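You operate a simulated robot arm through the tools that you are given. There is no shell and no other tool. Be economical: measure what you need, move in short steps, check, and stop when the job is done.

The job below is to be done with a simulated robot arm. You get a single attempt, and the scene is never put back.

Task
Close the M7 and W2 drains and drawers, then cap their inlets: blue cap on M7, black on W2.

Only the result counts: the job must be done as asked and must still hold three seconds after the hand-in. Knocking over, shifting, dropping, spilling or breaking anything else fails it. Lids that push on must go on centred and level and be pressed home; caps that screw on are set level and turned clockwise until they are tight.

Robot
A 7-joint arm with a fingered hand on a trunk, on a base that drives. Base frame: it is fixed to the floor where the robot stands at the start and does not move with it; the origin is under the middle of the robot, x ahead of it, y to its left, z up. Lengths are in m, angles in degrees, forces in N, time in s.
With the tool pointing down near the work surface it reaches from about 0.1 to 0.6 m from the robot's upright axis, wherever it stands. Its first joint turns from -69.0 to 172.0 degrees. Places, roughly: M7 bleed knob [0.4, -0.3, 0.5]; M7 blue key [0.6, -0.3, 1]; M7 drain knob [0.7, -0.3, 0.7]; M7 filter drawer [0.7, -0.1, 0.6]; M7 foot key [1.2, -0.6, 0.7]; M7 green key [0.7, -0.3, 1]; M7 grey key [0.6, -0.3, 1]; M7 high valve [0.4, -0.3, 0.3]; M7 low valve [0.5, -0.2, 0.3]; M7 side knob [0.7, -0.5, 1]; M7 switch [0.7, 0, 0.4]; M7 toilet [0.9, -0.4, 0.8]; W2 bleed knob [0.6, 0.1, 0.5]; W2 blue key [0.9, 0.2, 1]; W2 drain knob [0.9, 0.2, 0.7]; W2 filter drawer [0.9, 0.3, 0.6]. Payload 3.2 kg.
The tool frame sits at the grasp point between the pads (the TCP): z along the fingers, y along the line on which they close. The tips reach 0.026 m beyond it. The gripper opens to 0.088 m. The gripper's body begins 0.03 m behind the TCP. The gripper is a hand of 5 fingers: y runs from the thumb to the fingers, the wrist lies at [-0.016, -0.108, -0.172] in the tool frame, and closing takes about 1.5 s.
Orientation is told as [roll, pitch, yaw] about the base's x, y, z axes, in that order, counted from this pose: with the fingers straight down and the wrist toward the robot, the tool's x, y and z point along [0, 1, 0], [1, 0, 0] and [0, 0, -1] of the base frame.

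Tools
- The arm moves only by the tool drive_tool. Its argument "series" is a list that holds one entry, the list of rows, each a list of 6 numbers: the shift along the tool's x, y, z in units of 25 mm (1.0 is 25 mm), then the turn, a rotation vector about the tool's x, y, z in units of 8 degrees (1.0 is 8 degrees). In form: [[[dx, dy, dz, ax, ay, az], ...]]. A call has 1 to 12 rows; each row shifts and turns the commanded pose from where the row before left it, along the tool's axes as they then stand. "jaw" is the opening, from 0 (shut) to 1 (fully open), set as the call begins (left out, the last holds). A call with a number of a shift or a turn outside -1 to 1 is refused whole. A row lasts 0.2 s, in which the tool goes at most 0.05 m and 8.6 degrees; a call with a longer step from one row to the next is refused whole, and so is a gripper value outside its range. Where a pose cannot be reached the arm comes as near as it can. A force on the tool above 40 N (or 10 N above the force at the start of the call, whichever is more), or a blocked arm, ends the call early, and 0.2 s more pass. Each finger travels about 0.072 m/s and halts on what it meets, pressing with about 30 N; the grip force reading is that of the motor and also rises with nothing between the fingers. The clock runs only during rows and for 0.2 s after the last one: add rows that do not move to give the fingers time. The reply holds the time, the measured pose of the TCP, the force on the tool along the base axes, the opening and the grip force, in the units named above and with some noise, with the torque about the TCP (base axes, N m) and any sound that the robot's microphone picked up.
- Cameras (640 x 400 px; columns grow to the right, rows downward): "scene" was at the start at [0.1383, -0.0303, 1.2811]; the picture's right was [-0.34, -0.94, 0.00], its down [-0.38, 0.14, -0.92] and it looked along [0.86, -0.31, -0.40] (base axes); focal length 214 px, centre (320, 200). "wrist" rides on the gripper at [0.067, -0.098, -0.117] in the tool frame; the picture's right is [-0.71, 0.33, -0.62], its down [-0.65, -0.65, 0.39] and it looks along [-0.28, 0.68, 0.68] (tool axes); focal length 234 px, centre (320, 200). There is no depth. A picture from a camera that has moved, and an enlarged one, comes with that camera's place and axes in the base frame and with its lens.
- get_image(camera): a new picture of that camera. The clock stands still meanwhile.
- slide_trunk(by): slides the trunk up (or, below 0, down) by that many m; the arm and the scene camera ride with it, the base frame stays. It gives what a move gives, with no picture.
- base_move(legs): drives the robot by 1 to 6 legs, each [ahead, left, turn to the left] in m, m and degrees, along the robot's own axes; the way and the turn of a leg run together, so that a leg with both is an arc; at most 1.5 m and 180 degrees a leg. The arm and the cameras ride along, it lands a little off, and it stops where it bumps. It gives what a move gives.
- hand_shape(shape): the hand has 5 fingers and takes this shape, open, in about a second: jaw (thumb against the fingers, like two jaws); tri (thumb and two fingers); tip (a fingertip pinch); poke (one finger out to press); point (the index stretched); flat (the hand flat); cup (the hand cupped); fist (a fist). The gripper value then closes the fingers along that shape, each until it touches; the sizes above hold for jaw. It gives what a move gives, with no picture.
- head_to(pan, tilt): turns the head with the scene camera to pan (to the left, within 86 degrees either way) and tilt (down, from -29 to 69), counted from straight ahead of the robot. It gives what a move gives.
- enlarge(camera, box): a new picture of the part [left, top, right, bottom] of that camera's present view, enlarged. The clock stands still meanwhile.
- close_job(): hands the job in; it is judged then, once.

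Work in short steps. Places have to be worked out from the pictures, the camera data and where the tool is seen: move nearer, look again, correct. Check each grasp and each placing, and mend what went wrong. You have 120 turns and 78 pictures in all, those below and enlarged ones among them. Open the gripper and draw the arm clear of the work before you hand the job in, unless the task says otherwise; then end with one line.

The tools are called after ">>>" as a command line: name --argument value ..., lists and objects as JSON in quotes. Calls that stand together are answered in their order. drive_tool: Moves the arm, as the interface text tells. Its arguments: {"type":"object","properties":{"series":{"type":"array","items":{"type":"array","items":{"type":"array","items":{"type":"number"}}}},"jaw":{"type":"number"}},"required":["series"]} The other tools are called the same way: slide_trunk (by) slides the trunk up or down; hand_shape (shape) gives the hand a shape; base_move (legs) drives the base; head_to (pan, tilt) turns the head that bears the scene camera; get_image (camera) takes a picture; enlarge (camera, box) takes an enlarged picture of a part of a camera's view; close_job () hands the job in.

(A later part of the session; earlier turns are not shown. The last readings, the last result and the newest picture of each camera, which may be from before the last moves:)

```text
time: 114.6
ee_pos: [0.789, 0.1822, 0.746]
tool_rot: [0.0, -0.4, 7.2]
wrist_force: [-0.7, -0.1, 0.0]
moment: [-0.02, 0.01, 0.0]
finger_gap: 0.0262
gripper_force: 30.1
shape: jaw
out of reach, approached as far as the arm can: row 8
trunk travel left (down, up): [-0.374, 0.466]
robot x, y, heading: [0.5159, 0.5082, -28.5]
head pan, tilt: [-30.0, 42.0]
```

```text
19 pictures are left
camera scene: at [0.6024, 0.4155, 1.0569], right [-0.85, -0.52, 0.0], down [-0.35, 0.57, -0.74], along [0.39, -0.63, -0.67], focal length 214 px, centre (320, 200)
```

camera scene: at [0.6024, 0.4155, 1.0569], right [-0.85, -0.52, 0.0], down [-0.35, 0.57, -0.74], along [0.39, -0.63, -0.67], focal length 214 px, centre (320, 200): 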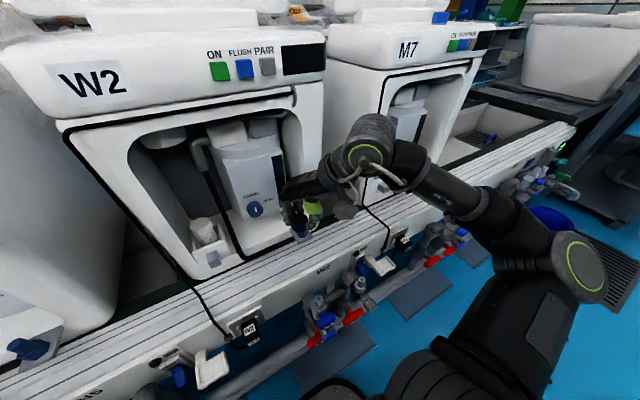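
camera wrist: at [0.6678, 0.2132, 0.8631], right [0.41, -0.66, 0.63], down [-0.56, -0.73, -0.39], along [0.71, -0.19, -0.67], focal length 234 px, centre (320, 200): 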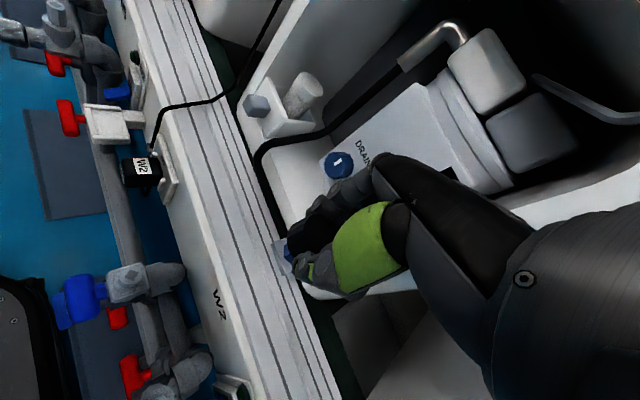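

Side view works, but the arm is at its reach limit. Shift the base right 0.07 m and the hand left 0.045 m.

>>> base_move --legs '[[0, -0.07, 0]]'

>>> drive_tool --series '[[[0.7, 0.5, 0, 0, 0, 0], [0.7, 0.5, 0, 0, 0, 0]]]'

>>> enlarge --camera "scene" --box '[240, 160, 368, 260]'

```text
time: 115.6
ee_pos: [0.756, 0.1228, 0.7445]
tool_rot: [0.0, -0.4, 7.4]
wrist_force: [0.0, -0.1, -0.8]
moment: [0.01, 0.01, -0.03]
finger_gap: 0.0264
gripper_force: 29.9
shape: jaw
trunk travel left (down, up): [-0.374, 0.466]
robot x, y, heading: [0.4789, 0.4492, -28.8]
head pan, tilt: [-30.0, 42.0]
```

```text
time: 116.2
ee_pos: [0.7775, 0.1611, 0.7467]
tool_rot: [0.0, -0.5, 7.2]
wrist_force: [0.7, 0.3, 0.0]
moment: [-0.01, 0.01, -0.03]
finger_gap: 0.0266
gripper_force: 29.9
shape: jaw
trunk travel left (down, up): [-0.374, 0.466]
robot x, y, heading: [0.4834, 0.4498, -28.4]
head pan, tilt: [-30.0, 42.0]
```

```text
4.00 times, centred on (304, 210) of scene
camera zoom: at [0.5696, 0.3548, 1.0569], right [-0.85, -0.52, 0.0], down [-0.35, 0.57, -0.74], along [0.39, -0.63, -0.67], focal length 858 px, centre (384, 160)
```

zoom: 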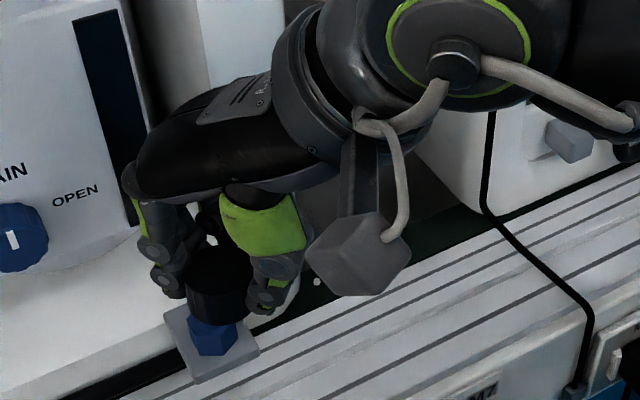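

Now cap and hex are both visible. Cap must go ~0.063 forward and ~5 mm right; I do that and lower 30 mm, still clear above the pin.

>>> drive_tool --series '[[[-0.55, 0.66, 0, 0, 0, 0], [-0.55, 0.66, 0, 0, 0, 0], [-0.54, 0.66, 0.3, 0, 0, 0], [0, 0, 0.9, 0, 0, 0]]]'

>>> enlarge --camera "scene" --box '[250, 180, 346, 255]'

```text
time: 117.2
ee_pos: [0.8286, 0.133, 0.7217]
tool_rot: [-0.4, -0.8, 7.7]
wrist_force: [-23.0, 27.8, 11.3]
moment: [-2.06, -1.59, -0.6]
finger_gap: 0.0264
gripper_force: 29.8
shape: jaw
trunk travel left (down, up): [-0.374, 0.466]
robot x, y, heading: [0.4768, 0.4461, -28.3]
head pan, tilt: [-30.0, 42.0]
```

```text
5.33 times, centred on (298, 218) of scene
camera zoom: at [0.564, 0.361, 1.0581], right [-0.85, -0.52, 0.0], down [-0.35, 0.57, -0.75], along [0.39, -0.64, -0.66], focal length 1144 px, centre (437, 107)
```

zoom: 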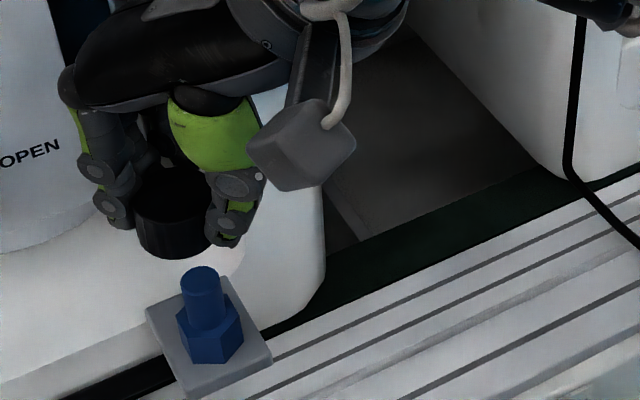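

Force reading shows the palm edge touching W2's right pillar (about 1 cm short). I back off immediately. I'll re-grip the cap with the hand tilted ~18° away from the pillar, using the flat bench strip just right of the peg as a set-down place.

>>> drive_tool --series '[[[0.5, -0.73, 0, 0, 0, 0], [0.54, -0.74, 0, 0, 0, 0], [-0.75, -0.53, 0, 0, 0, 0], [-0.75, -0.53, 0, 0, 0, 0], [-0.75, -0.53, 0, 0, 0, 0]]]'

>>> enlarge --camera "scene" --box '[250, 180, 410, 280]'

```text
time: 118.4
ee_pos: [0.7812, 0.126, 0.7176]
tool_rot: [0.1, -0.3, 7.2]
wrist_force: [-0.4, 0.0, -1.0]
moment: [0.0, -0.03, -0.01]
finger_gap: 0.0261
gripper_force: 29.7
shape: jaw
out of reach, approached as far as the arm can: row 4, 5
trunk travel left (down, up): [-0.374, 0.466]
robot x, y, heading: [0.4846, 0.4493, -28.4]
head pan, tilt: [-30.0, 42.0]
```

```text
4.00 times, centred on (330, 230) of scene
camera zoom: at [0.5694, 0.3547, 1.0569], right [-0.85, -0.52, 0.0], down [-0.35, 0.57, -0.74], along [0.39, -0.63, -0.67], focal length 858 px, centre (280, 80)
```

zoom: 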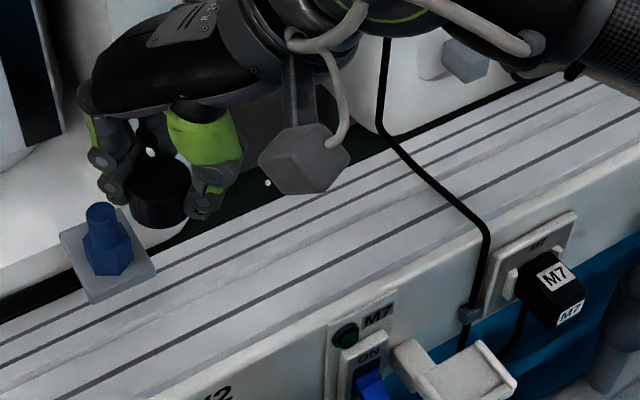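

At reach limit on the right; shift the base right 0.055 m, then lower toward the bench.

>>> base_move --legs '[[0, -0.055, 0]]'

>>> drive_tool --series '[[[0, 0, 0.9, 0, 0, 0], [0, 0, 0.9, 0, 0, 0], [0, 0, 0.9, 0, 0, 0], [0, 0, 0.5, 0, 0, 0]]]'

>>> enlarge --camera "scene" --box '[250, 180, 410, 280]'

```text
time: 119.4
ee_pos: [0.7553, 0.0774, 0.7177]
tool_rot: [0.0, -0.5, 7.3]
wrist_force: [-0.4, 0.0, 0.6]
moment: [0.0, -0.01, 0.01]
finger_gap: 0.0265
gripper_force: 30.1
shape: jaw
trunk travel left (down, up): [-0.374, 0.466]
robot x, y, heading: [0.453, 0.4023, -28.6]
head pan, tilt: [-30.0, 42.0]
```

```text
time: 120.4
ee_pos: [0.755, 0.0767, 0.636]
tool_rot: [0.1, -0.4, 7.4]
wrist_force: [-0.1, -0.2, 0.3]
moment: [0.01, 0.0, -0.01]
finger_gap: 0.0264
gripper_force: 29.5
shape: jaw
trunk travel left (down, up): [-0.374, 0.466]
robot x, y, heading: [0.4556, 0.3977, -28.6]
head pan, tilt: [-30.0, 42.0]
```

```text
4.00 times, centred on (330, 230) of scene
camera zoom: at [0.5434, 0.3063, 1.0569], right [-0.85, -0.52, 0.0], down [-0.35, 0.57, -0.74], along [0.39, -0.63, -0.67], focal length 858 px, centre (280, 80)
```

zoom: 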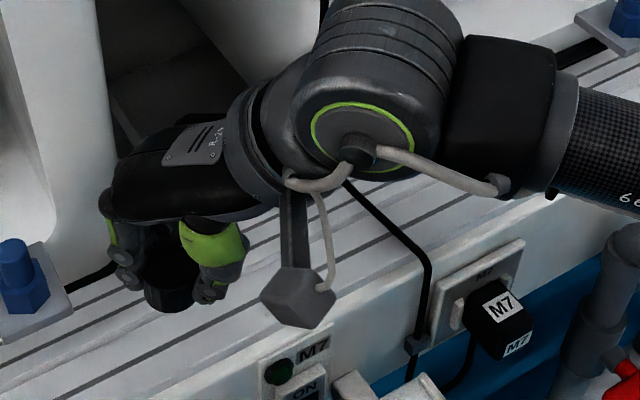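

Lower in small steps until the cap touches the bench.

>>> drive_tool --series '[[[0, 0, 0.2, 0, 0, 0], [0, 0, 0.2, 0, 0, 0], [0, 0, 0.2, 0, 0, 0], [0, 0, 0.2, 0, 0, 0], [0, 0, 0.15, 0, 0, 0]]]'

```text
time: 121.6
ee_pos: [0.7559, 0.0789, 0.6139]
tool_rot: [0.0, -0.4, 7.4]
wrist_force: [0.4, -0.2, -0.7]
moment: [0.01, 0.03, -0.02]
finger_gap: 0.026
gripper_force: 30.6
shape: jaw
trunk travel left (down, up): [-0.374, 0.466]
robot x, y, heading: [0.4553, 0.4047, -28.8]
head pan, tilt: [-30.0, 42.0]
```

>>> drive_tool --series '[[[0, 0, 0.15, 0, 0, 0], [0, 0, 0.15, 0, 0, 0], [0, 0, 0.15, 0, 0, 0], [0, 0, 0.15, 0, 0, 0]]]'

>>> enlarge --camera "scene" --box '[260, 210, 340, 265]'

```text
time: 122.6
ee_pos: [0.7563, 0.077, 0.5991]
tool_rot: [0.0, -0.4, 7.3]
wrist_force: [-0.7, -0.6, -0.7]
moment: [0.01, 0.02, 0.0]
finger_gap: 0.0261
gripper_force: 30.3
shape: jaw
trunk travel left (down, up): [-0.374, 0.466]
robot x, y, heading: [0.4538, 0.3977, -28.7]
head pan, tilt: [-30.0, 42.0]
```

```text
7.27 times, centred on (300, 238) of scene
camera zoom: at [0.5434, 0.3064, 1.0569], right [-0.85, -0.52, 0.0], down [-0.35, 0.57, -0.74], along [0.39, -0.63, -0.67], focal length 1560 px, centre (466, -73)
```

zoom: 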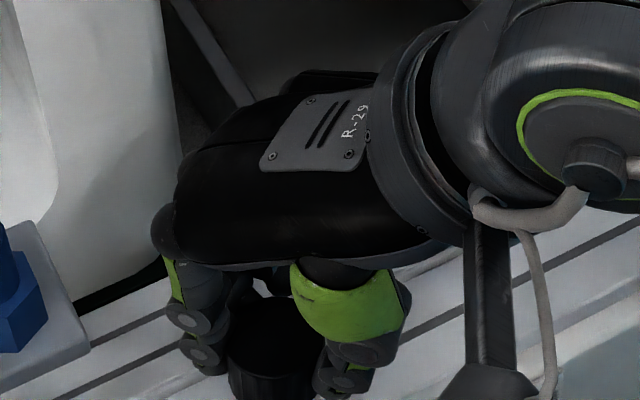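

No contact yet; continue slowly.

>>> drive_tool --series '[[[0, 0, 0.12, 0, 0, 0], [0, 0, 0.12, 0, 0, 0], [0, 0, 0.12, 0, 0, 0], [0, 0, 0.12, 0, 0, 0], [0, 0, 0.12, 0, 0, 0]]]'

```text
time: 123.8
ee_pos: [0.7559, 0.0772, 0.5849]
tool_rot: [0.0, -0.4, 7.3]
wrist_force: [0.6, 0.2, -0.5]
moment: [0.0, 0.04, 0.01]
finger_gap: 0.0261
gripper_force: 30.3
shape: jaw
trunk travel left (down, up): [-0.374, 0.466]
robot x, y, heading: [0.456, 0.3969, -28.5]
head pan, tilt: [-30.0, 42.0]
```

>>> drive_tool --series '[[[0, 0, 0.12, 0, 0, 0], [0, 0, 0.12, 0, 0, 0], [0, 0, 0.12, 0, 0, 0], [0, 0, 0.12, 0, 0, 0], [0, 0, 0.12, 0, 0, 0]]]'

>>> enlarge --camera "scene" --box '[260, 220, 340, 275]'

```text
time: 125.0
ee_pos: [0.7537, 0.0785, 0.5755]
tool_rot: [-0.4, -1.0, 7.3]
wrist_force: [-8.6, 5.0, 34.8]
moment: [-0.24, -0.22, 0.02]
finger_gap: 0.0269
gripper_force: 29.8
shape: jaw
trunk travel left (down, up): [-0.374, 0.466]
robot x, y, heading: [0.4531, 0.4012, -28.4]
head pan, tilt: [-30.0, 42.0]
```

```text
7.27 times, centred on (300, 248) of scene
camera zoom: at [0.5394, 0.31, 1.0581], right [-0.85, -0.52, 0.0], down [-0.35, 0.57, -0.75], along [0.39, -0.64, -0.67], focal length 1560 px, centre (466, -146)
```

zoom: 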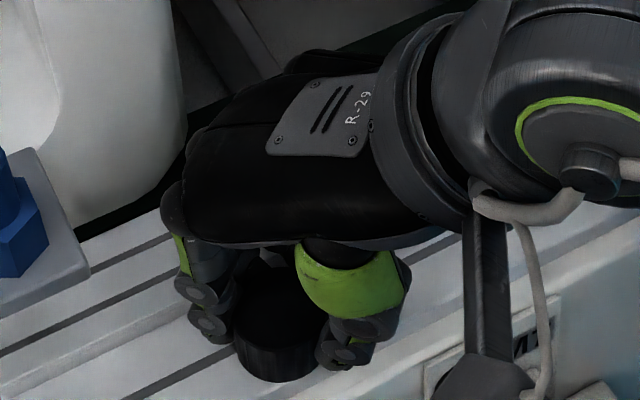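

Cap rests on the bench. Release, and rise 35 mm straight up.

>>> drive_tool --series '[[[0, 0, -0.15, 0, 0, 0], [0, 0, 0, 0, 0, 0], [0, 0, 0, 0, 0, 0], [0, 0, 0, 0, 0, 0], [0, 0, 0, 0, 0, 0], [0, 0, -0.5, 0, 0, 0], [0, 0, -0.5, 0, 0, 0], [0, 0, -0.6, 0, 0, 0]]]' --jaw 0.75

>>> drive_tool --series '[[[0.26, 0, 0, 0, -0.75, 0], [0, 0, 0, 0, -0.75, 0], [0, 0, 0, 0, -0.75, 0]]]'

>>> enlarge --camera "wrist" --box '[200, 130, 410, 330]'

```text
time: 126.8
ee_pos: [0.7551, 0.0788, 0.6116]
tool_rot: [0.0, -0.4, 7.3]
wrist_force: [0.5, -0.3, 0.4]
moment: [-0.03, 0.03, -0.02]
finger_gap: 0.0655
gripper_force: 0.0
shape: jaw
trunk travel left (down, up): [-0.374, 0.466]
robot x, y, heading: [0.4535, 0.3978, -28.0]
head pan, tilt: [-30.0, 42.0]
```

```text
time: 127.6
ee_pos: [0.7548, 0.0845, 0.6128]
tool_rot: [-18.1, -0.4, 7.3]
wrist_force: [-0.2, -0.4, -0.4]
moment: [0.0, -0.01, -0.01]
finger_gap: 0.0655
gripper_force: 0.1
shape: jaw
trunk travel left (down, up): [-0.374, 0.466]
robot x, y, heading: [0.4539, 0.3983, -28.5]
head pan, tilt: [-30.0, 42.0]
```

```text
2.00 times, centred on (305, 230) of wrist
camera zoom: at [0.6445, 0.1709, 0.7029], right [0.38, -0.43, 0.81], down [-0.55, -0.81, -0.17], along [0.74, -0.39, -0.55], focal length 468 px, centre (350, 140)
```

zoom: 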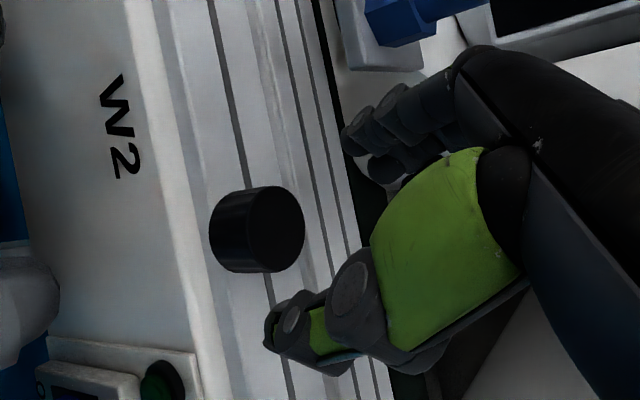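

Cap stands upright on the bench where expected (2 mm off). Lower vertically 30 mm with the tilted hand, and grip.

>>> drive_tool --series '[[[0.17, 0, 0.38, 0, 0, 0], [0.14, 0, 0.38, 0, 0, 0], [0.14, 0, 0.38, 0, 0, 0]]]'

>>> drive_tool --series '[[[0, 0, 0, 0, 0, 0], [0, 0, 0, 0, 0, 0], [0, 0, 0, 0, 0, 0], [0, 0, 0, 0, 0, 0], [0, 0, 0, 0, 0, 0]]]' --jaw 0

>>> drive_tool --series '[[[-0.2, 0, -0.6, 0, 0, 0], [-0.25, 0, -0.8, 0, 0, 0], [-0.25, 0, -0.8, 0, 0, 0], [-0.25, 0, -0.8, 0, 0, 0], [-0.25, 0, -0.8, 0, 0, 0], [-0.25, 0, -0.8, 0, 0, 0]]]'

>>> enlarge --camera "scene" --box '[250, 170, 346, 245]'

```text
time: 128.4
ee_pos: [0.7534, 0.0858, 0.582]
tool_rot: [-17.9, -0.4, 7.3]
wrist_force: [1.5, 0.0, -0.4]
moment: [0.0, 0.03, 0.02]
finger_gap: 0.0655
gripper_force: 0.2
shape: jaw
trunk travel left (down, up): [-0.374, 0.466]
robot x, y, heading: [0.4558, 0.3994, -28.5]
head pan, tilt: [-30.0, 42.0]
```

```text
time: 129.6
ee_pos: [0.7536, 0.0866, 0.5805]
tool_rot: [-18.0, -0.4, 7.4]
wrist_force: [-0.6, 0.1, 0.0]
moment: [-0.02, 0.01, 0.0]
finger_gap: 0.0265
gripper_force: 30.3
shape: jaw
trunk travel left (down, up): [-0.374, 0.466]
robot x, y, heading: [0.4541, 0.4017, -28.6]
head pan, tilt: [-30.0, 42.0]
```

```text
time: 131.0
ee_pos: [0.752, 0.0877, 0.7021]
tool_rot: [-18.1, -0.4, 7.3]
wrist_force: [0.3, -0.7, 0.1]
moment: [-0.03, 0.01, 0.03]
finger_gap: 0.0265
gripper_force: 30.5
shape: jaw
trunk travel left (down, up): [-0.374, 0.466]
robot x, y, heading: [0.4571, 0.401, -28.6]
head pan, tilt: [-30.0, 42.0]
```

```text
5.33 times, centred on (298, 208) of scene
camera zoom: at [0.5434, 0.3065, 1.0569], right [-0.85, -0.52, 0.0], down [-0.35, 0.57, -0.74], along [0.39, -0.63, -0.67], focal length 1144 px, centre (437, 160)
```

zoom: 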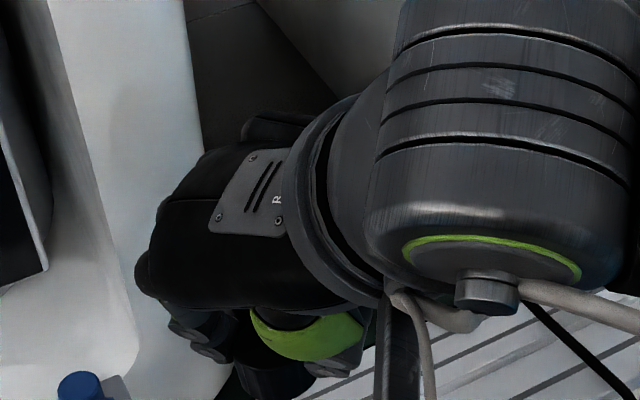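

Cap re-gripped with the hand tilted. Raise 20 mm more, shift the base back left 0.055 m.

>>> drive_tool --series '[[[-0.12, 0, -0.38, 0, 0, 0], [-0.12, 0, -0.38, 0, 0, 0]]]'

>>> base_move --legs '[[0, 0.055, 0.5]]'

```text
time: 131.6
ee_pos: [0.753, 0.0883, 0.7215]
tool_rot: [-18.0, -0.4, 7.3]
wrist_force: [-0.7, -0.1, 0.2]
moment: [-0.02, -0.01, -0.02]
finger_gap: 0.0269
gripper_force: 29.7
shape: jaw
trunk travel left (down, up): [-0.374, 0.466]
robot x, y, heading: [0.4551, 0.3997, -28.6]
head pan, tilt: [-30.0, 42.0]
```

```text
time: 132.5
ee_pos: [0.7833, 0.1399, 0.7216]
tool_rot: [-18.0, -0.3, 7.8]
wrist_force: [-1.3, 0.3, 0.3]
moment: [0.02, 0.0, 0.04]
finger_gap: 0.0265
gripper_force: 29.7
shape: jaw
trunk travel left (down, up): [-0.374, 0.466]
robot x, y, heading: [0.479, 0.4518, -28.0]
head pan, tilt: [-30.0, 42.0]
```

Move toward the peg: 32 mm forward, 13 mm left; then look.

>>> drive_tool --series '[[[-0.16, 0.67, 0.05, 0, 0, 0], [-0.15, 0.67, 0.05, 0, 0, 0]]]'

>>> enlarge --camera "scene" --box '[250, 180, 346, 255]'

>>> enlarge --camera "wrist" --box '[200, 130, 410, 330]'

```text
time: 133.1
ee_pos: [0.8161, 0.1362, 0.7221]
tool_rot: [-17.9, -0.5, 7.9]
wrist_force: [0.4, -0.3, -0.2]
moment: [-0.01, 0.02, -0.03]
finger_gap: 0.0267
gripper_force: 30.3
shape: jaw
trunk travel left (down, up): [-0.374, 0.466]
robot x, y, heading: [0.4821, 0.4473, -27.8]
head pan, tilt: [-30.0, 42.0]
```

```text
5.33 times, centred on (298, 218) of scene
camera zoom: at [0.5706, 0.3562, 1.0569], right [-0.85, -0.53, 0.0], down [-0.35, 0.57, -0.74], along [0.39, -0.63, -0.67], focal length 1144 px, centre (437, 107)
```

zoom: 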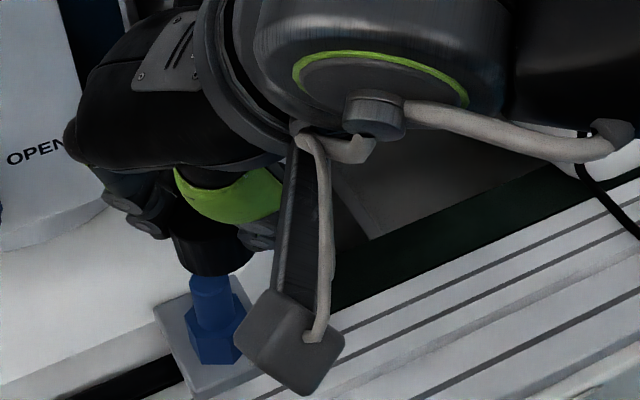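

```text
2.00 times, centred on (305, 230) of wrist
camera zoom: at [0.7044, 0.2208, 0.8133], right [0.39, -0.43, 0.81], down [-0.55, -0.82, -0.17], along [0.74, -0.38, -0.55], focal length 468 px, centre (350, 140)
```

zoom: 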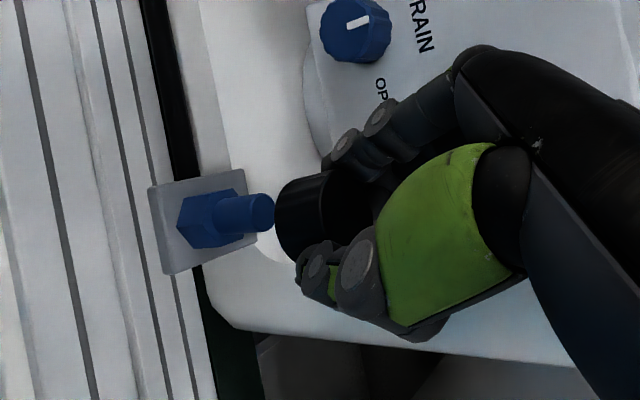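

Excellent wrist view: both views agree the cap must go ~14 mm forward, ~2 mm left. Do that at this height and check contact forces and alignment.

>>> drive_tool --series '[[[-0.13, 0.25, 0.04, 0, 0, 0], [-0.12, 0.25, 0.04, 0, 0, 0]]]'

>>> enlarge --camera "wrist" --box '[200, 130, 410, 330]'

```text
time: 133.7
ee_pos: [0.8275, 0.1294, 0.7222]
tool_rot: [-18.0, -0.4, 7.7]
wrist_force: [-0.3, 0.0, 0.0]
moment: [0.0, -0.02, 0.01]
finger_gap: 0.0263
gripper_force: 30.2
shape: jaw
trunk travel left (down, up): [-0.374, 0.466]
robot x, y, heading: [0.4838, 0.4522, -27.9]
head pan, tilt: [-30.0, 42.0]
```

```text
2.00 times, centred on (305, 230) of wrist
camera zoom: at [0.7174, 0.215, 0.8133], right [0.39, -0.43, 0.81], down [-0.55, -0.82, -0.17], along [0.74, -0.38, -0.55], focal length 468 px, centre (350, 140)
```

zoom: 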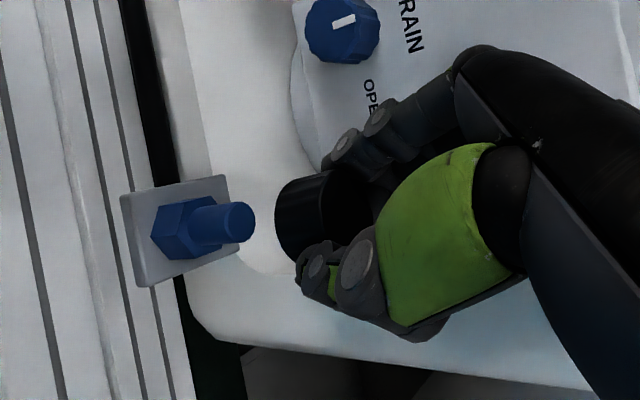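

No contact with the pillar now. Peg-axis projection says 3 mm left remains. Correct and lower 28 mm to just above the pin.

>>> drive_tool --series '[[[0.07, 0.09, -0.02, 0, 0, 0], [0.117, 0, 0.36, 0, 0, 0], [0.117, 0, 0.36, 0, 0, 0], [0.117, 0, 0.36, 0, 0, 0]]]'

>>> enlarge --camera "wrist" --box '[200, 130, 410, 330]'

>>> enlarge --camera "scene" --box '[266, 200, 330, 250]'

```text
time: 134.7
ee_pos: [0.832, 0.1331, 0.6931]
tool_rot: [-18.0, -0.4, 7.9]
wrist_force: [-0.2, 0.2, -0.3]
moment: [-0.01, 0.01, 0.01]
finger_gap: 0.0263
gripper_force: 29.8
shape: jaw
trunk travel left (down, up): [-0.374, 0.466]
robot x, y, heading: [0.4816, 0.4508, -27.7]
head pan, tilt: [-30.0, 42.0]
```

```text
2.00 times, centred on (305, 230) of wrist
camera zoom: at [0.7201, 0.2173, 0.7844], right [0.39, -0.43, 0.81], down [-0.55, -0.82, -0.17], along [0.74, -0.38, -0.55], focal length 468 px, centre (350, 140)
```

zoom: 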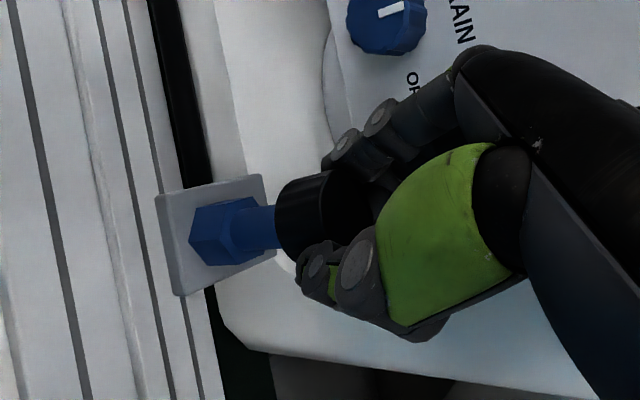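

```text
8.00 times, centred on (298, 225) of scene
camera zoom: at [0.5704, 0.3561, 1.0569], right [-0.85, -0.53, 0.0], down [-0.35, 0.57, -0.74], along [0.39, -0.63, -0.67], focal length 1716 px, centre (496, 0)
```

zoom: 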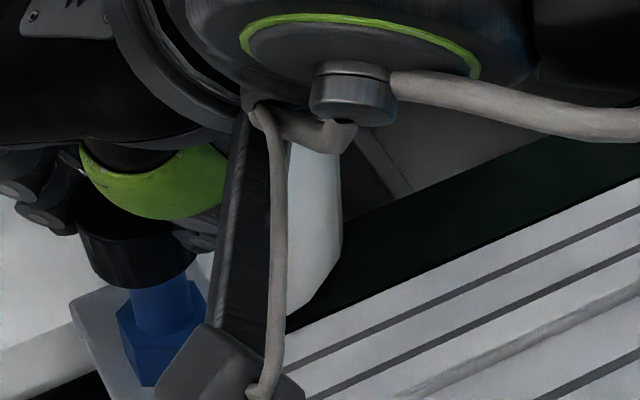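

Views disagree by only ~3 mm; I nudge 3 mm back, 1 mm right and probe downward gently, watching force.

>>> drive_tool --series '[[[0.04, -0.12, -0.01, 0, 0, 0], [0.037, 0, 0.114, 0, 0, 0], [0.037, 0, 0.114, 0, 0, 0], [0.037, 0, 0.114, 0, 0, 0]]]'

```text
time: 135.7
ee_pos: [0.8294, 0.1335, 0.6838]
tool_rot: [-18.0, -0.5, 7.9]
wrist_force: [-0.3, 0.1, -0.1]
moment: [0.02, 0.04, 0.03]
finger_gap: 0.0267
gripper_force: 30.2
shape: jaw
trunk travel left (down, up): [-0.374, 0.466]
robot x, y, heading: [0.4829, 0.4476, -27.9]
head pan, tilt: [-30.0, 42.0]
```

No contact yet at 0.684. Continue down in 3 mm rows.

>>> drive_tool --series '[[[0.037, 0, 0.114, 0, 0, 0], [0.037, 0, 0.114, 0, 0, 0], [0.037, 0, 0.114, 0, 0, 0]]]'

>>> enlarge --camera "wrist" --box '[230, 150, 360, 280]'

```text
time: 136.5
ee_pos: [0.8285, 0.1326, 0.6743]
tool_rot: [-18.0, -0.3, 7.7]
wrist_force: [-1.1, -0.2, -0.4]
moment: [-0.01, 0.01, 0.0]
finger_gap: 0.0268
gripper_force: 30.1
shape: jaw
trunk travel left (down, up): [-0.374, 0.466]
robot x, y, heading: [0.4796, 0.4513, -28.0]
head pan, tilt: [-30.0, 42.0]
```

```text
3.08 times, centred on (295, 215) of wrist
camera zoom: at [0.7179, 0.2179, 0.7657], right [0.39, -0.43, 0.81], down [-0.55, -0.82, -0.17], along [0.74, -0.38, -0.55], focal length 720 px, centre (397, 154)
```

zoom: 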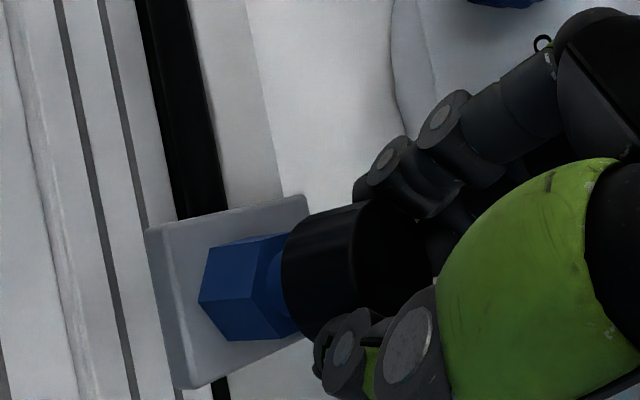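

The cap is going over the pin without resistance, rim near the hex. Continue down until it seats.

>>> drive_tool --series '[[[0.037, 0, 0.114, 0, 0, 0], [0.037, 0, 0.114, 0, 0, 0], [0.037, 0, 0.114, 0, 0, 0], [0.037, 0, 0.114, 0, 0, 0]]]'

>>> enlarge --camera "wrist" --box '[230, 150, 360, 280]'

```text
time: 137.5
ee_pos: [0.8299, 0.1341, 0.6683]
tool_rot: [-18.2, -0.9, 7.9]
wrist_force: [-0.4, 0.8, 24.6]
moment: [-0.01, -0.26, -0.06]
finger_gap: 0.0271
gripper_force: 30.0
shape: jaw
trunk travel left (down, up): [-0.374, 0.466]
robot x, y, heading: [0.4805, 0.4525, -28.1]
head pan, tilt: [-30.0, 42.0]
```

```text
3.08 times, centred on (295, 215) of wrist
camera zoom: at [0.7164, 0.219, 0.7571], right [0.38, -0.43, 0.82], down [-0.54, -0.82, -0.18], along [0.75, -0.38, -0.54], focal length 720 px, centre (397, 154)
```

zoom: 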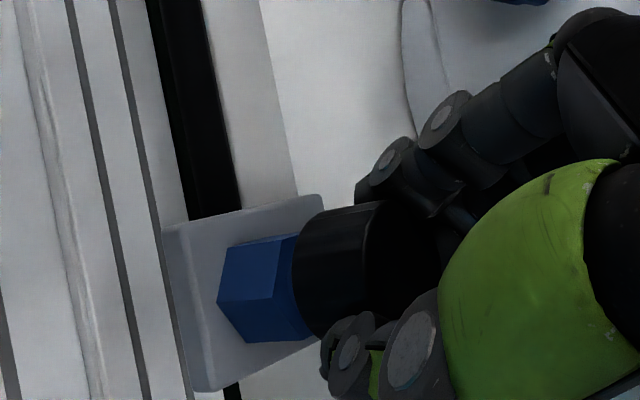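

Firm contact at 25 N with the rim at the hex. Press a bit harder to make sure it is home.

>>> drive_tool --series '[[[0.03, 0, 0.1, 0, 0, 0], [0.03, 0, 0.1, 0, 0, 0], [0.03, 0, 0.1, 0, 0, 0]]]'

```text
time: 138.2
ee_pos: [0.8301, 0.1333, 0.6656]
tool_rot: [-18.7, -1.7, 8.1]
wrist_force: [-1.7, 1.8, 17.9]
moment: [-0.05, -0.08, -0.01]
finger_gap: 0.0277
gripper_force: 30.1
shape: jaw
trunk travel left (down, up): [-0.374, 0.466]
robot x, y, heading: [0.4785, 0.449, -27.9]
head pan, tilt: [-30.0, 42.0]
stopped in row 3: the force on the tool passed its limit at 41 N (the readings are from after the stop); the commanded pose is now the measured one
```

Release, rise straight up and inspect the cap.

>>> drive_tool --series '[[[0, 0, 0, 0, 0, 0], [0, 0, 0, 0, 0, 0], [0, 0, 0, 0, 0, 0], [0, 0, 0, 0, 0, 0], [-0.16, 0, -0.5, 0, 0, 0], [-0.16, 0, -0.5, 0, 0, 0], [-0.16, 0, -0.5, 0, 0, 0], [0.2, -0.8, 0, 0, 0, 0], [0.2, -0.8, 0, 0, 0, 0]]]' --jaw 0.75

>>> enlarge --camera "wrist" --box '[180, 120, 390, 320]'

```text
time: 140.2
ee_pos: [0.7894, 0.1365, 0.6968]
tool_rot: [-18.3, -1.1, 7.9]
wrist_force: [0.3, 0.8, 0.8]
moment: [-0.01, 0.0, -0.05]
finger_gap: 0.0656
gripper_force: 0.0
shape: jaw
trunk travel left (down, up): [-0.374, 0.466]
robot x, y, heading: [0.4809, 0.4491, -28.2]
head pan, tilt: [-30.0, 42.0]
```

```text
2.00 times, centred on (285, 220) of wrist
camera zoom: at [0.6771, 0.222, 0.7869], right [0.38, -0.43, 0.82], down [-0.54, -0.82, -0.18], along [0.75, -0.38, -0.54], focal length 468 px, centre (390, 160)
```

zoom: 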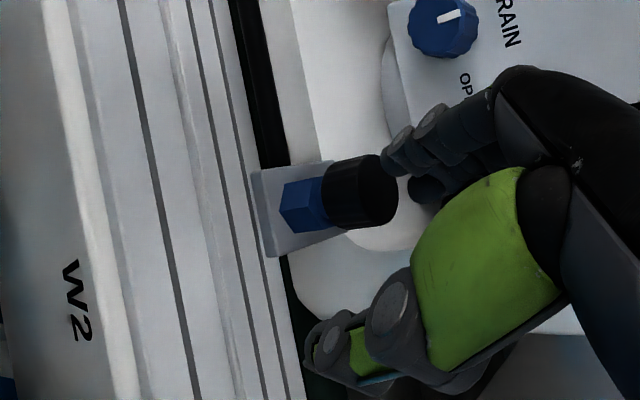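

The black cap sits level and centred on W2's inlet, down on the hex. Three pictures remain, so I'll reuse these offsets. Retract, raise, and drive right 0.514 m to M7.

>>> drive_tool --series '[[[0.66, -0.97, -0.22, 0, 0, 0], [0.66, -0.97, -0.22, 0, 0, 0]]]'

>>> slide_trunk --by 0.4

>>> base_move --legs '[[0, -0.514, 0]]'

```text
time: 140.8
ee_pos: [0.7506, 0.1557, 0.7059]
tool_rot: [-18.3, -0.9, 7.9]
wrist_force: [0.0, -0.3, -0.9]
moment: [0.01, -0.01, 0.0]
finger_gap: 0.0653
gripper_force: 0.0
shape: jaw
out of reach, approached as far as the arm can: row 2
trunk travel left (down, up): [-0.374, 0.466]
robot x, y, heading: [0.4795, 0.4502, -28.1]
head pan, tilt: [-30.0, 42.0]
```

```text
time: 144.7
ee_pos: [0.7488, 0.1542, 1.1063]
tool_rot: [-18.3, -0.8, 7.9]
wrist_force: [0.1, 0.1, -0.5]
moment: [0.02, 0.0, -0.03]
finger_gap: 0.0658
gripper_force: 0.1
shape: jaw
trunk travel left (down, up): [-0.774, 0.066]
robot x, y, heading: [0.4807, 0.4501, -28.0]
head pan, tilt: [-30.0, 42.0]
```

```text
time: 147.7
ee_pos: [0.5001, -0.3024, 1.1069]
tool_rot: [-18.1, -0.9, 7.1]
wrist_force: [0.3, -0.2, 0.4]
moment: [0.02, 0.03, 0.0]
finger_gap: 0.0654
gripper_force: 0.1
shape: jaw
trunk travel left (down, up): [-0.774, 0.066]
robot x, y, heading: [0.2387, -0.0045, -29.2]
head pan, tilt: [-30.0, 42.0]
```

Heading slipped to −29°; correct it, then compute.

>>> base_move --legs '[[0, 0, 1.2]]'

```text
time: 148.4
ee_pos: [0.5083, -0.2957, 1.1071]
tool_rot: [-18.2, -0.9, 8.4]
wrist_force: [0.4, 0.3, 0.1]
moment: [-0.01, 0.0, 0.01]
finger_gap: 0.0657
gripper_force: 0.1
shape: jaw
trunk travel left (down, up): [-0.774, 0.066]
robot x, y, heading: [0.234, -0.0046, -27.5]
head pan, tilt: [-30.0, 42.0]
```

Move over the blue cap with the tilted, opened hand, then one wrist picture.

>>> drive_tool --series '[[[-0.096, 0.873, 0.031, 0, 0, 0], [-0.096, 0.873, 0.031, 0, 0, 0], [-0.096, 0.873, 0.031, 0, 0, 0], [-0.096, 0.873, 0.031, 0, 0, 0], [-0.096, 0.873, 0.031, 0, 0, 0], [-0.096, 0.873, 0.031, 0, 0, 0], [-0.096, 0.873, 0.031, 0, 0, 0], [-0.096, 0.873, 0.031, 0, 0, 0], [-0.096, 0.873, 0.031, 0, 0, 0]]]' --jaw 0.9

>>> enlarge --camera "wrist" --box '[200, 130, 410, 330]'

```text
time: 150.4
ee_pos: [0.7035, -0.2887, 1.1086]
tool_rot: [-18.3, -0.9, 8.4]
wrist_force: [-0.4, 0.7, -0.7]
moment: [0.01, -0.01, 0.01]
finger_gap: 0.0789
gripper_force: 0.0
shape: jaw
trunk travel left (down, up): [-0.774, 0.066]
robot x, y, heading: [0.2329, -0.0046, -27.6]
head pan, tilt: [-30.0, 42.0]
```

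```text
2.00 times, centred on (305, 230) of wrist
camera zoom: at [0.5918, -0.2048, 1.1991], right [0.38, -0.43, 0.82], down [-0.54, -0.82, -0.18], along [0.75, -0.37, -0.55], focal length 468 px, centre (350, 140)
```

zoom: 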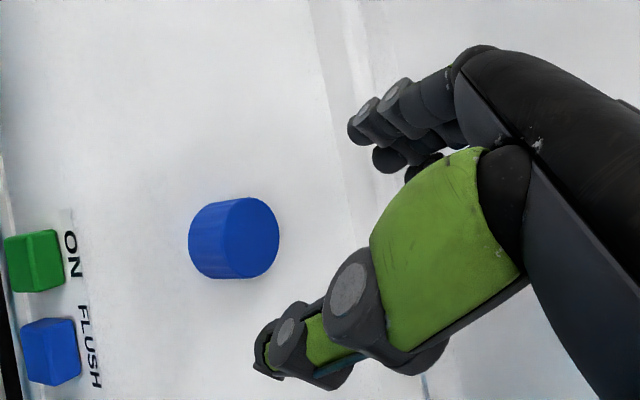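

Blue cap located at (0.7055,-0.2994). Correct ~7 mm, descend 52 mm vertically, and grip.

>>> drive_tool --series '[[[-0.255, 0.07, 0.083, 0, 0, 0], [0.165, 0, 0.5, 0, 0, 0], [0.165, 0, 0.5, 0, 0, 0], [0.165, 0, 0.5, 0, 0, 0], [0.15, 0, 0.45, 0, 0, 0]]]'

>>> drive_tool --series '[[[0, 0, 0, 0, 0, 0], [0, 0, 0, 0, 0, 0], [0, 0, 0, 0, 0, 0], [0, 0, 0, 0, 0, 0], [0, 0, 0, 0, 0, 0], [0, 0, 0, 0, 0, 0]]]' --jaw 0

```text
time: 151.6
ee_pos: [0.7087, -0.2952, 1.0582]
tool_rot: [-18.4, -0.9, 8.4]
wrist_force: [-0.1, 0.4, 0.0]
moment: [-0.01, -0.02, 0.06]
finger_gap: 0.0788
gripper_force: 0.1
shape: jaw
trunk travel left (down, up): [-0.774, 0.066]
robot x, y, heading: [0.2364, -0.0071, -27.7]
head pan, tilt: [-30.0, 42.0]
```

```text
time: 153.0
ee_pos: [0.7088, -0.2966, 1.0592]
tool_rot: [-18.2, -0.9, 8.4]
wrist_force: [0.6, 0.2, 0.4]
moment: [-0.01, -0.01, 0.0]
finger_gap: 0.0234
gripper_force: 29.8
shape: jaw
trunk travel left (down, up): [-0.774, 0.066]
robot x, y, heading: [0.2385, -0.0052, -27.7]
head pan, tilt: [-30.0, 42.0]
```

Grip is a bit shallow (gap 23 mm). Reopen, go 3 mm lower, re-grip.

>>> drive_tool --series '[[[0, 0, 0, 0, 0, 0], [0, 0, 0, 0, 0, 0], [0, 0, 0, 0, 0, 0], [0, 0, 0, 0, 0, 0], [0.037, 0, 0.125, 0, 0, 0]]]' --jaw 0.75

>>> drive_tool --series '[[[0, 0, 0, 0, 0, 0], [0, 0, 0, 0, 0, 0], [0, 0, 0, 0, 0, 0], [0, 0, 0, 0, 0, 0], [0, 0, 0, 0, 0, 0], [0, 0, 0, 0, 0, 0]]]' --jaw 0

```text
time: 154.2
ee_pos: [0.7085, -0.2958, 1.0554]
tool_rot: [-18.3, -1.0, 8.4]
wrist_force: [-0.4, 0.6, 0.4]
moment: [0.0, 0.04, -0.01]
finger_gap: 0.0654
gripper_force: 0.0
shape: jaw
trunk travel left (down, up): [-0.774, 0.066]
robot x, y, heading: [0.2358, -0.005, -27.7]
head pan, tilt: [-30.0, 42.0]
```

```text
time: 155.6
ee_pos: [0.7078, -0.2956, 1.0554]
tool_rot: [-18.4, -0.9, 8.4]
wrist_force: [-0.4, -0.4, 0.1]
moment: [0.03, 0.01, 0.01]
finger_gap: 0.0206
gripper_force: 29.9
shape: jaw
trunk travel left (down, up): [-0.774, 0.066]
robot x, y, heading: [0.2335, -0.0036, -27.6]
head pan, tilt: [-30.0, 42.0]
```

Lift and retract: up 70 mm, then back 0.155 m and right 0.077 m.

>>> drive_tool --series '[[[-0.22, 0, -0.66, 0, 0, 0], [-0.22, 0, -0.66, 0, 0, 0], [-0.22, 0, -0.66, 0, 0, 0], [-0.22, 0, -0.66, 0, 0, 0], [0.142, -0.852, -0.047, 0, 0, 0], [0.142, -0.852, -0.047, 0, 0, 0], [0.142, -0.852, -0.047, 0, 0, 0], [0.142, -0.852, -0.047, 0, 0, 0], [0.142, -0.852, -0.047, 0, 0, 0], [0.142, -0.852, -0.047, 0, 0, 0], [0.142, -0.852, -0.047, 0, 0, 0], [0.142, -0.852, -0.047, 0, 0, 0]]]'

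>>> slide_trunk --by -0.4

```text
time: 158.2
ee_pos: [0.5339, -0.2916, 1.1231]
tool_rot: [-18.3, -0.9, 8.4]
wrist_force: [-0.2, 0.0, -0.5]
moment: [0.01, -0.04, 0.05]
finger_gap: 0.0197
gripper_force: 30.2
shape: jaw
trunk travel left (down, up): [-0.774, 0.066]
robot x, y, heading: [0.2369, -0.0044, -27.8]
head pan, tilt: [-30.0, 42.0]
```

```text
time: 162.1
ee_pos: [0.535, -0.2914, 0.7231]
tool_rot: [-18.2, -0.9, 8.3]
wrist_force: [0.8, 0.8, 0.4]
moment: [-0.01, 0.02, 0.02]
finger_gap: 0.0199
gripper_force: 30.3
shape: jaw
trunk travel left (down, up): [-0.374, 0.466]
robot x, y, heading: [0.2333, -0.0056, -27.5]
head pan, tilt: [-30.0, 42.0]
```

Something ~20 mm gap still held. Advance 47 mm to the pre-place point and take a wrist picture of cap and peg.

>>> drive_tool --series '[[[-0.53, 0.755, 0.175, 0, 0, 0], [-0.53, 0.755, 0.175, 0, 0, 0]]]'

>>> enlarge --camera "wrist" --box '[200, 130, 410, 330]'

```text
time: 162.7
ee_pos: [0.5759, -0.3136, 0.7229]
tool_rot: [-18.2, -0.9, 8.4]
wrist_force: [0.2, -0.1, -0.4]
moment: [0.0, -0.01, 0.0]
finger_gap: 0.0201
gripper_force: 29.8
shape: jaw
trunk travel left (down, up): [-0.374, 0.466]
robot x, y, heading: [0.2376, -0.0052, -27.7]
head pan, tilt: [-30.0, 42.0]
```

```text
2.00 times, centred on (305, 230) of wrist
camera zoom: at [0.4632, -0.229, 0.8128], right [0.38, -0.43, 0.82], down [-0.54, -0.82, -0.18], along [0.75, -0.37, -0.55], focal length 468 px, centre (350, 140)
```

zoom: 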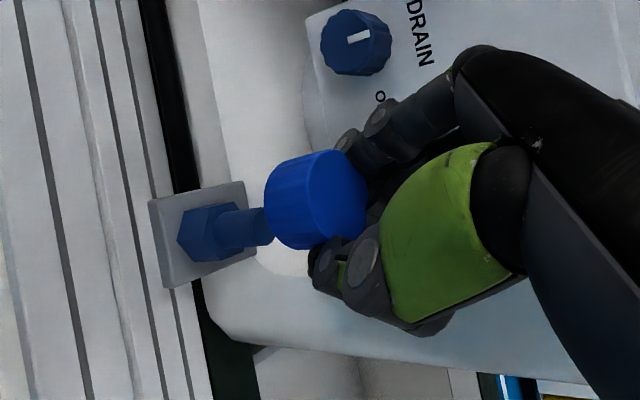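

The blue cap sits ~9 mm off in the hand relative to the black one, but is level; from this view it must move (0.0114, −0.0154) to be over the peg. Do that at this height and check forces.

>>> drive_tool --series '[[[-0.321, 0.18, 0.105, 0, 0, 0], [-0.321, 0.18, 0.105, 0, 0, 0], [0, 0, 0, 0, 0, 0]]]'

```text
time: 163.4
ee_pos: [0.5867, -0.3303, 0.7219]
tool_rot: [-18.4, -0.9, 8.4]
wrist_force: [-0.1, 0.2, -0.3]
moment: [0.02, -0.03, -0.02]
finger_gap: 0.02
gripper_force: 29.3
shape: jaw
trunk travel left (down, up): [-0.374, 0.466]
robot x, y, heading: [0.2352, -0.0011, -27.5]
head pan, tilt: [-30.0, 42.0]
```

No contact with the pillar. Lower 28 mm, then probe gently.

>>> drive_tool --series '[[[0.16, 0.01, 0.35, 0, 0, 0], [0.118, 0, 0.35, 0, 0, 0], [0.118, 0, 0.35, 0, 0, 0]]]'

>>> drive_tool --series '[[[0.037, 0, 0.114, 0, 0, 0], [0.037, 0, 0.114, 0, 0, 0], [0.037, 0, 0.114, 0, 0, 0]]]'

```text
time: 164.2
ee_pos: [0.5874, -0.3268, 0.6925]
tool_rot: [-18.3, -1.1, 8.4]
wrist_force: [0.2, 0.1, -1.0]
moment: [-0.03, 0.0, -0.03]
finger_gap: 0.0201
gripper_force: 30.6
shape: jaw
trunk travel left (down, up): [-0.374, 0.466]
robot x, y, heading: [0.2381, 0.0003, -27.4]
head pan, tilt: [-30.0, 42.0]
```

```text
time: 165.1
ee_pos: [0.587, -0.3276, 0.6853]
tool_rot: [-18.3, -0.9, 8.4]
wrist_force: [0.9, -0.4, -0.8]
moment: [0.04, -0.01, 0.01]
finger_gap: 0.0198
gripper_force: 29.7
shape: jaw
trunk travel left (down, up): [-0.374, 0.466]
robot x, y, heading: [0.232, -0.0041, -27.5]
head pan, tilt: [-30.0, 42.0]
```

Rim should already be below the pin top without contact. Continue down to seating.

>>> drive_tool --series '[[[-0.01, 0, 0.12, 0, 0, 0], [0.037, 0, 0.114, 0, 0, 0], [0.037, 0, 0.114, 0, 0, 0]]]'

>>> drive_tool --series '[[[0.037, 0, 0.114, 0, 0, 0], [0.037, 0, 0.114, 0, 0, 0], [0.037, 0, 0.114, 0, 0, 0]]]'

```text
time: 165.8
ee_pos: [0.587, -0.3306, 0.6778]
tool_rot: [-18.3, -0.9, 8.4]
wrist_force: [-0.3, -0.1, -0.1]
moment: [-0.02, -0.01, 0.02]
finger_gap: 0.0199
gripper_force: 30.1
shape: jaw
trunk travel left (down, up): [-0.374, 0.466]
robot x, y, heading: [0.238, -0.0037, -27.5]
head pan, tilt: [-30.0, 42.0]
```

```text
time: 166.7
ee_pos: [0.5887, -0.3282, 0.6675]
tool_rot: [-18.2, -0.9, 8.4]
wrist_force: [0.6, -0.2, -0.7]
moment: [0.03, 0.04, 0.02]
finger_gap: 0.0199
gripper_force: 29.9
shape: jaw
trunk travel left (down, up): [-0.374, 0.466]
robot x, y, heading: [0.238, -0.0052, -27.6]
head pan, tilt: [-30.0, 42.0]
```

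No resistance at 0.6675; continue to the stop.

>>> drive_tool --series '[[[0.037, 0, 0.114, 0, 0, 0], [0.037, 0, 0.114, 0, 0, 0], [0.037, 0, 0.114, 0, 0, 0], [0.037, 0, 0.114, 0, 0, 0]]]'

```text
time: 167.7
ee_pos: [0.5881, -0.3287, 0.6592]
tool_rot: [-18.5, -1.5, 8.3]
wrist_force: [2.2, -3.5, 22.5]
moment: [-0.02, -0.09, -0.07]
finger_gap: 0.0208
gripper_force: 30.1
shape: jaw
trunk travel left (down, up): [-0.374, 0.466]
robot x, y, heading: [0.2363, -0.0019, -27.8]
head pan, tilt: [-30.0, 42.0]
```

Contact (22 N). Press further to be home.

>>> drive_tool --series '[[[0.03, 0, 0.1, 0, 0, 0], [0.03, 0, 0.1, 0, 0, 0], [0.03, 0, 0.1, 0, 0, 0]]]'

```text
time: 168.4
ee_pos: [0.5899, -0.3303, 0.6511]
tool_rot: [-18.6, -1.2, 8.2]
wrist_force: [6.7, -14.1, 22.7]
moment: [-0.04, -0.1, -0.15]
finger_gap: 0.0195
gripper_force: 29.7
shape: jaw
trunk travel left (down, up): [-0.374, 0.466]
robot x, y, heading: [0.2379, -0.0073, -27.7]
head pan, tilt: [-30.0, 42.0]
```

The fingers moved 8 mm further with constant force (cap sliding home or fingers slipping). Release, rise, back off and use the last-but-one look.

>>> drive_tool --series '[[[0, 0, 0, 0, 0, 0], [0, 0, 0, 0, 0, 0], [0, 0, 0, 0, 0, 0], [0, 0, 0, 0, 0, 0], [-0.16, 0, -0.5, 0, 0, 0], [-0.16, 0, -0.5, 0, 0, 0], [-0.16, 0, -0.5, 0, 0, 0], [-0.1, 0, -0.3, 0, 0, 0], [0.2, -0.8, 0, 0, 0, 0], [0.2, -0.8, 0, 0, 0, 0]]]' --jaw 0.75

>>> enlarge --camera "wrist" --box '[180, 120, 390, 320]'

```text
time: 170.7
ee_pos: [0.5483, -0.3282, 0.6918]
tool_rot: [-18.2, -1.0, 8.4]
wrist_force: [-0.3, -0.5, -0.2]
moment: [0.01, -0.02, 0.02]
finger_gap: 0.066
gripper_force: 0.0
shape: jaw
trunk travel left (down, up): [-0.374, 0.466]
robot x, y, heading: [0.238, -0.0043, -27.6]
head pan, tilt: [-30.0, 42.0]
```

```text
2.00 times, centred on (285, 220) of wrist
camera zoom: at [0.4346, -0.2429, 0.7816], right [0.38, -0.43, 0.82], down [-0.54, -0.83, -0.18], along [0.75, -0.37, -0.55], focal length 468 px, centre (390, 160)
```

zoom: 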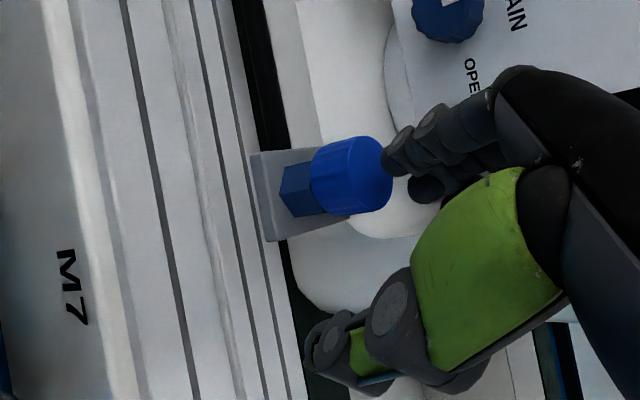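

Blue cap is on M7's inlet, level and centred. To make sure it's fully home, I'll press its top with closed fingers: close, rise and move over the cap centre.

>>> drive_tool --series '[[[-0.175, 0, -0.53, 0, 0, 0], [-0.175, 0, -0.53, 0, 0, 0], [0, 0, 0, 0, 0, 0], [0, 0, 0, 0, 0, 0], [0, 0, 0, 0, 0, 0], [0.02, 0.54, 0, 0, 0, 0], [0.02, 0.54, 0, 0, 0, 0], [0, 0.54, 0, 0, 0, 0]]]' --jaw 0

>>> drive_tool --series '[[[0.083, 0, 0.25, 0, 0, 0], [0.083, 0, 0.25, 0, 0, 0], [0.083, 0, 0.25, 0, 0, 0], [0.04, 0, 0.12, 0, 0, 0], [0.04, 0, 0.12, 0, 0, 0], [0.04, 0, 0.12, 0, 0, 0], [0.04, 0, 0.12, 0, 0, 0], [0.04, 0, 0.12, 0, 0, 0], [0.04, 0, 0.12, 0, 0, 0], [0.04, 0, 0.12, 0, 0, 0]]]'

```text
time: 172.4
ee_pos: [0.5857, -0.3203, 0.7206]
tool_rot: [-18.3, -1.1, 8.4]
wrist_force: [0.3, -0.4, -0.2]
moment: [0.02, 0.0, 0.0]
finger_gap: 0.0
gripper_force: 29.5
shape: jaw
trunk travel left (down, up): [-0.374, 0.466]
robot x, y, heading: [0.2371, -0.0033, -27.8]
head pan, tilt: [-30.0, 42.0]
```

```text
time: 174.7
ee_pos: [0.5871, -0.3175, 0.6845]
tool_rot: [-18.7, -1.7, 8.4]
wrist_force: [1.4, -1.7, 28.3]
moment: [-0.07, -0.08, -0.03]
finger_gap: 0.0001
gripper_force: 29.7
shape: jaw
trunk travel left (down, up): [-0.374, 0.466]
robot x, y, heading: [0.2364, -0.0026, -27.5]
head pan, tilt: [-30.0, 42.0]
```

Contact on the cap top (28 N, cap top ≈ 0.654). Press on to the force limit.

>>> drive_tool --series '[[[0.03, 0, 0.1, 0, 0, 0], [0.03, 0, 0.1, 0, 0, 0], [0.03, 0, 0.1, 0, 0, 0], [0.03, 0, 0.1, 0, 0, 0]]]'

>>> drive_tool --series '[[[0.03, 0, 0.1, 0, 0, 0], [0.03, 0, 0.1, 0, 0, 0], [0.03, 0, 0.1, 0, 0, 0], [0.03, 0, 0.1, 0, 0, 0]]]'

```text
time: 175.1
ee_pos: [0.5897, -0.3192, 0.684]
tool_rot: [-19.0, -2.3, 8.5]
wrist_force: [-0.3, 1.0, 13.0]
moment: [0.03, 0.04, 0.01]
finger_gap: 0.0
gripper_force: 30.3
shape: jaw
trunk travel left (down, up): [-0.374, 0.466]
robot x, y, heading: [0.2376, -0.002, -27.9]
head pan, tilt: [-30.0, 42.0]
stopped in row 2: the force on the tool passed its limit at 42 N (the readings are from after the stop); the commanded pose is now the measured one
```

```text
time: 175.8
ee_pos: [0.5921, -0.3206, 0.6832]
tool_rot: [-19.5, -3.0, 8.6]
wrist_force: [-1.5, 0.7, 12.9]
moment: [0.01, 0.03, 0.0]
finger_gap: 0.0001
gripper_force: 29.8
shape: jaw
trunk travel left (down, up): [-0.374, 0.466]
robot x, y, heading: [0.2352, -0.0037, -28.0]
head pan, tilt: [-30.0, 42.0]
stopped in row 3: the force on the tool passed its limit at 42 N (the readings are from after the stop); the commanded pose is now the measured one
```

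Solid stop at 42 N — blue cap home. Now rise, retract, and drive back to W2 to press the black cap the same way.

>>> drive_tool --series '[[[-0.17, 0, -0.5, 0, 0, 0], [-0.17, 0, -0.5, 0, 0, 0], [-0.17, 0, -0.5, 0, 0.08, 0], [0.2, -0.8, 0, 0, 0.08, 0], [0.3, -0.8, 0, 0, 0, 0], [0.3, -0.8, 0, 0, 0, 0]]]'

>>> base_move --legs '[[0, 0.5155, 0]]'

```text
time: 177.2
ee_pos: [0.5278, -0.3087, 0.7102]
tool_rot: [-17.8, -2.6, 8.6]
wrist_force: [-0.3, 0.3, 0.6]
moment: [0.01, -0.01, -0.02]
finger_gap: 0.0
gripper_force: 29.7
shape: jaw
trunk travel left (down, up): [-0.374, 0.466]
robot x, y, heading: [0.2362, -0.003, -27.7]
head pan, tilt: [-30.0, 42.0]
```

```text
time: 180.2
ee_pos: [0.7658, 0.1452, 0.7102]
tool_rot: [-18.0, -2.7, 8.5]
wrist_force: [-0.5, 0.1, 0.3]
moment: [0.02, 0.01, -0.03]
finger_gap: 0.0
gripper_force: 30.0
shape: jaw
trunk travel left (down, up): [-0.374, 0.466]
robot x, y, heading: [0.4721, 0.4534, -27.7]
head pan, tilt: [-30.0, 42.0]
```

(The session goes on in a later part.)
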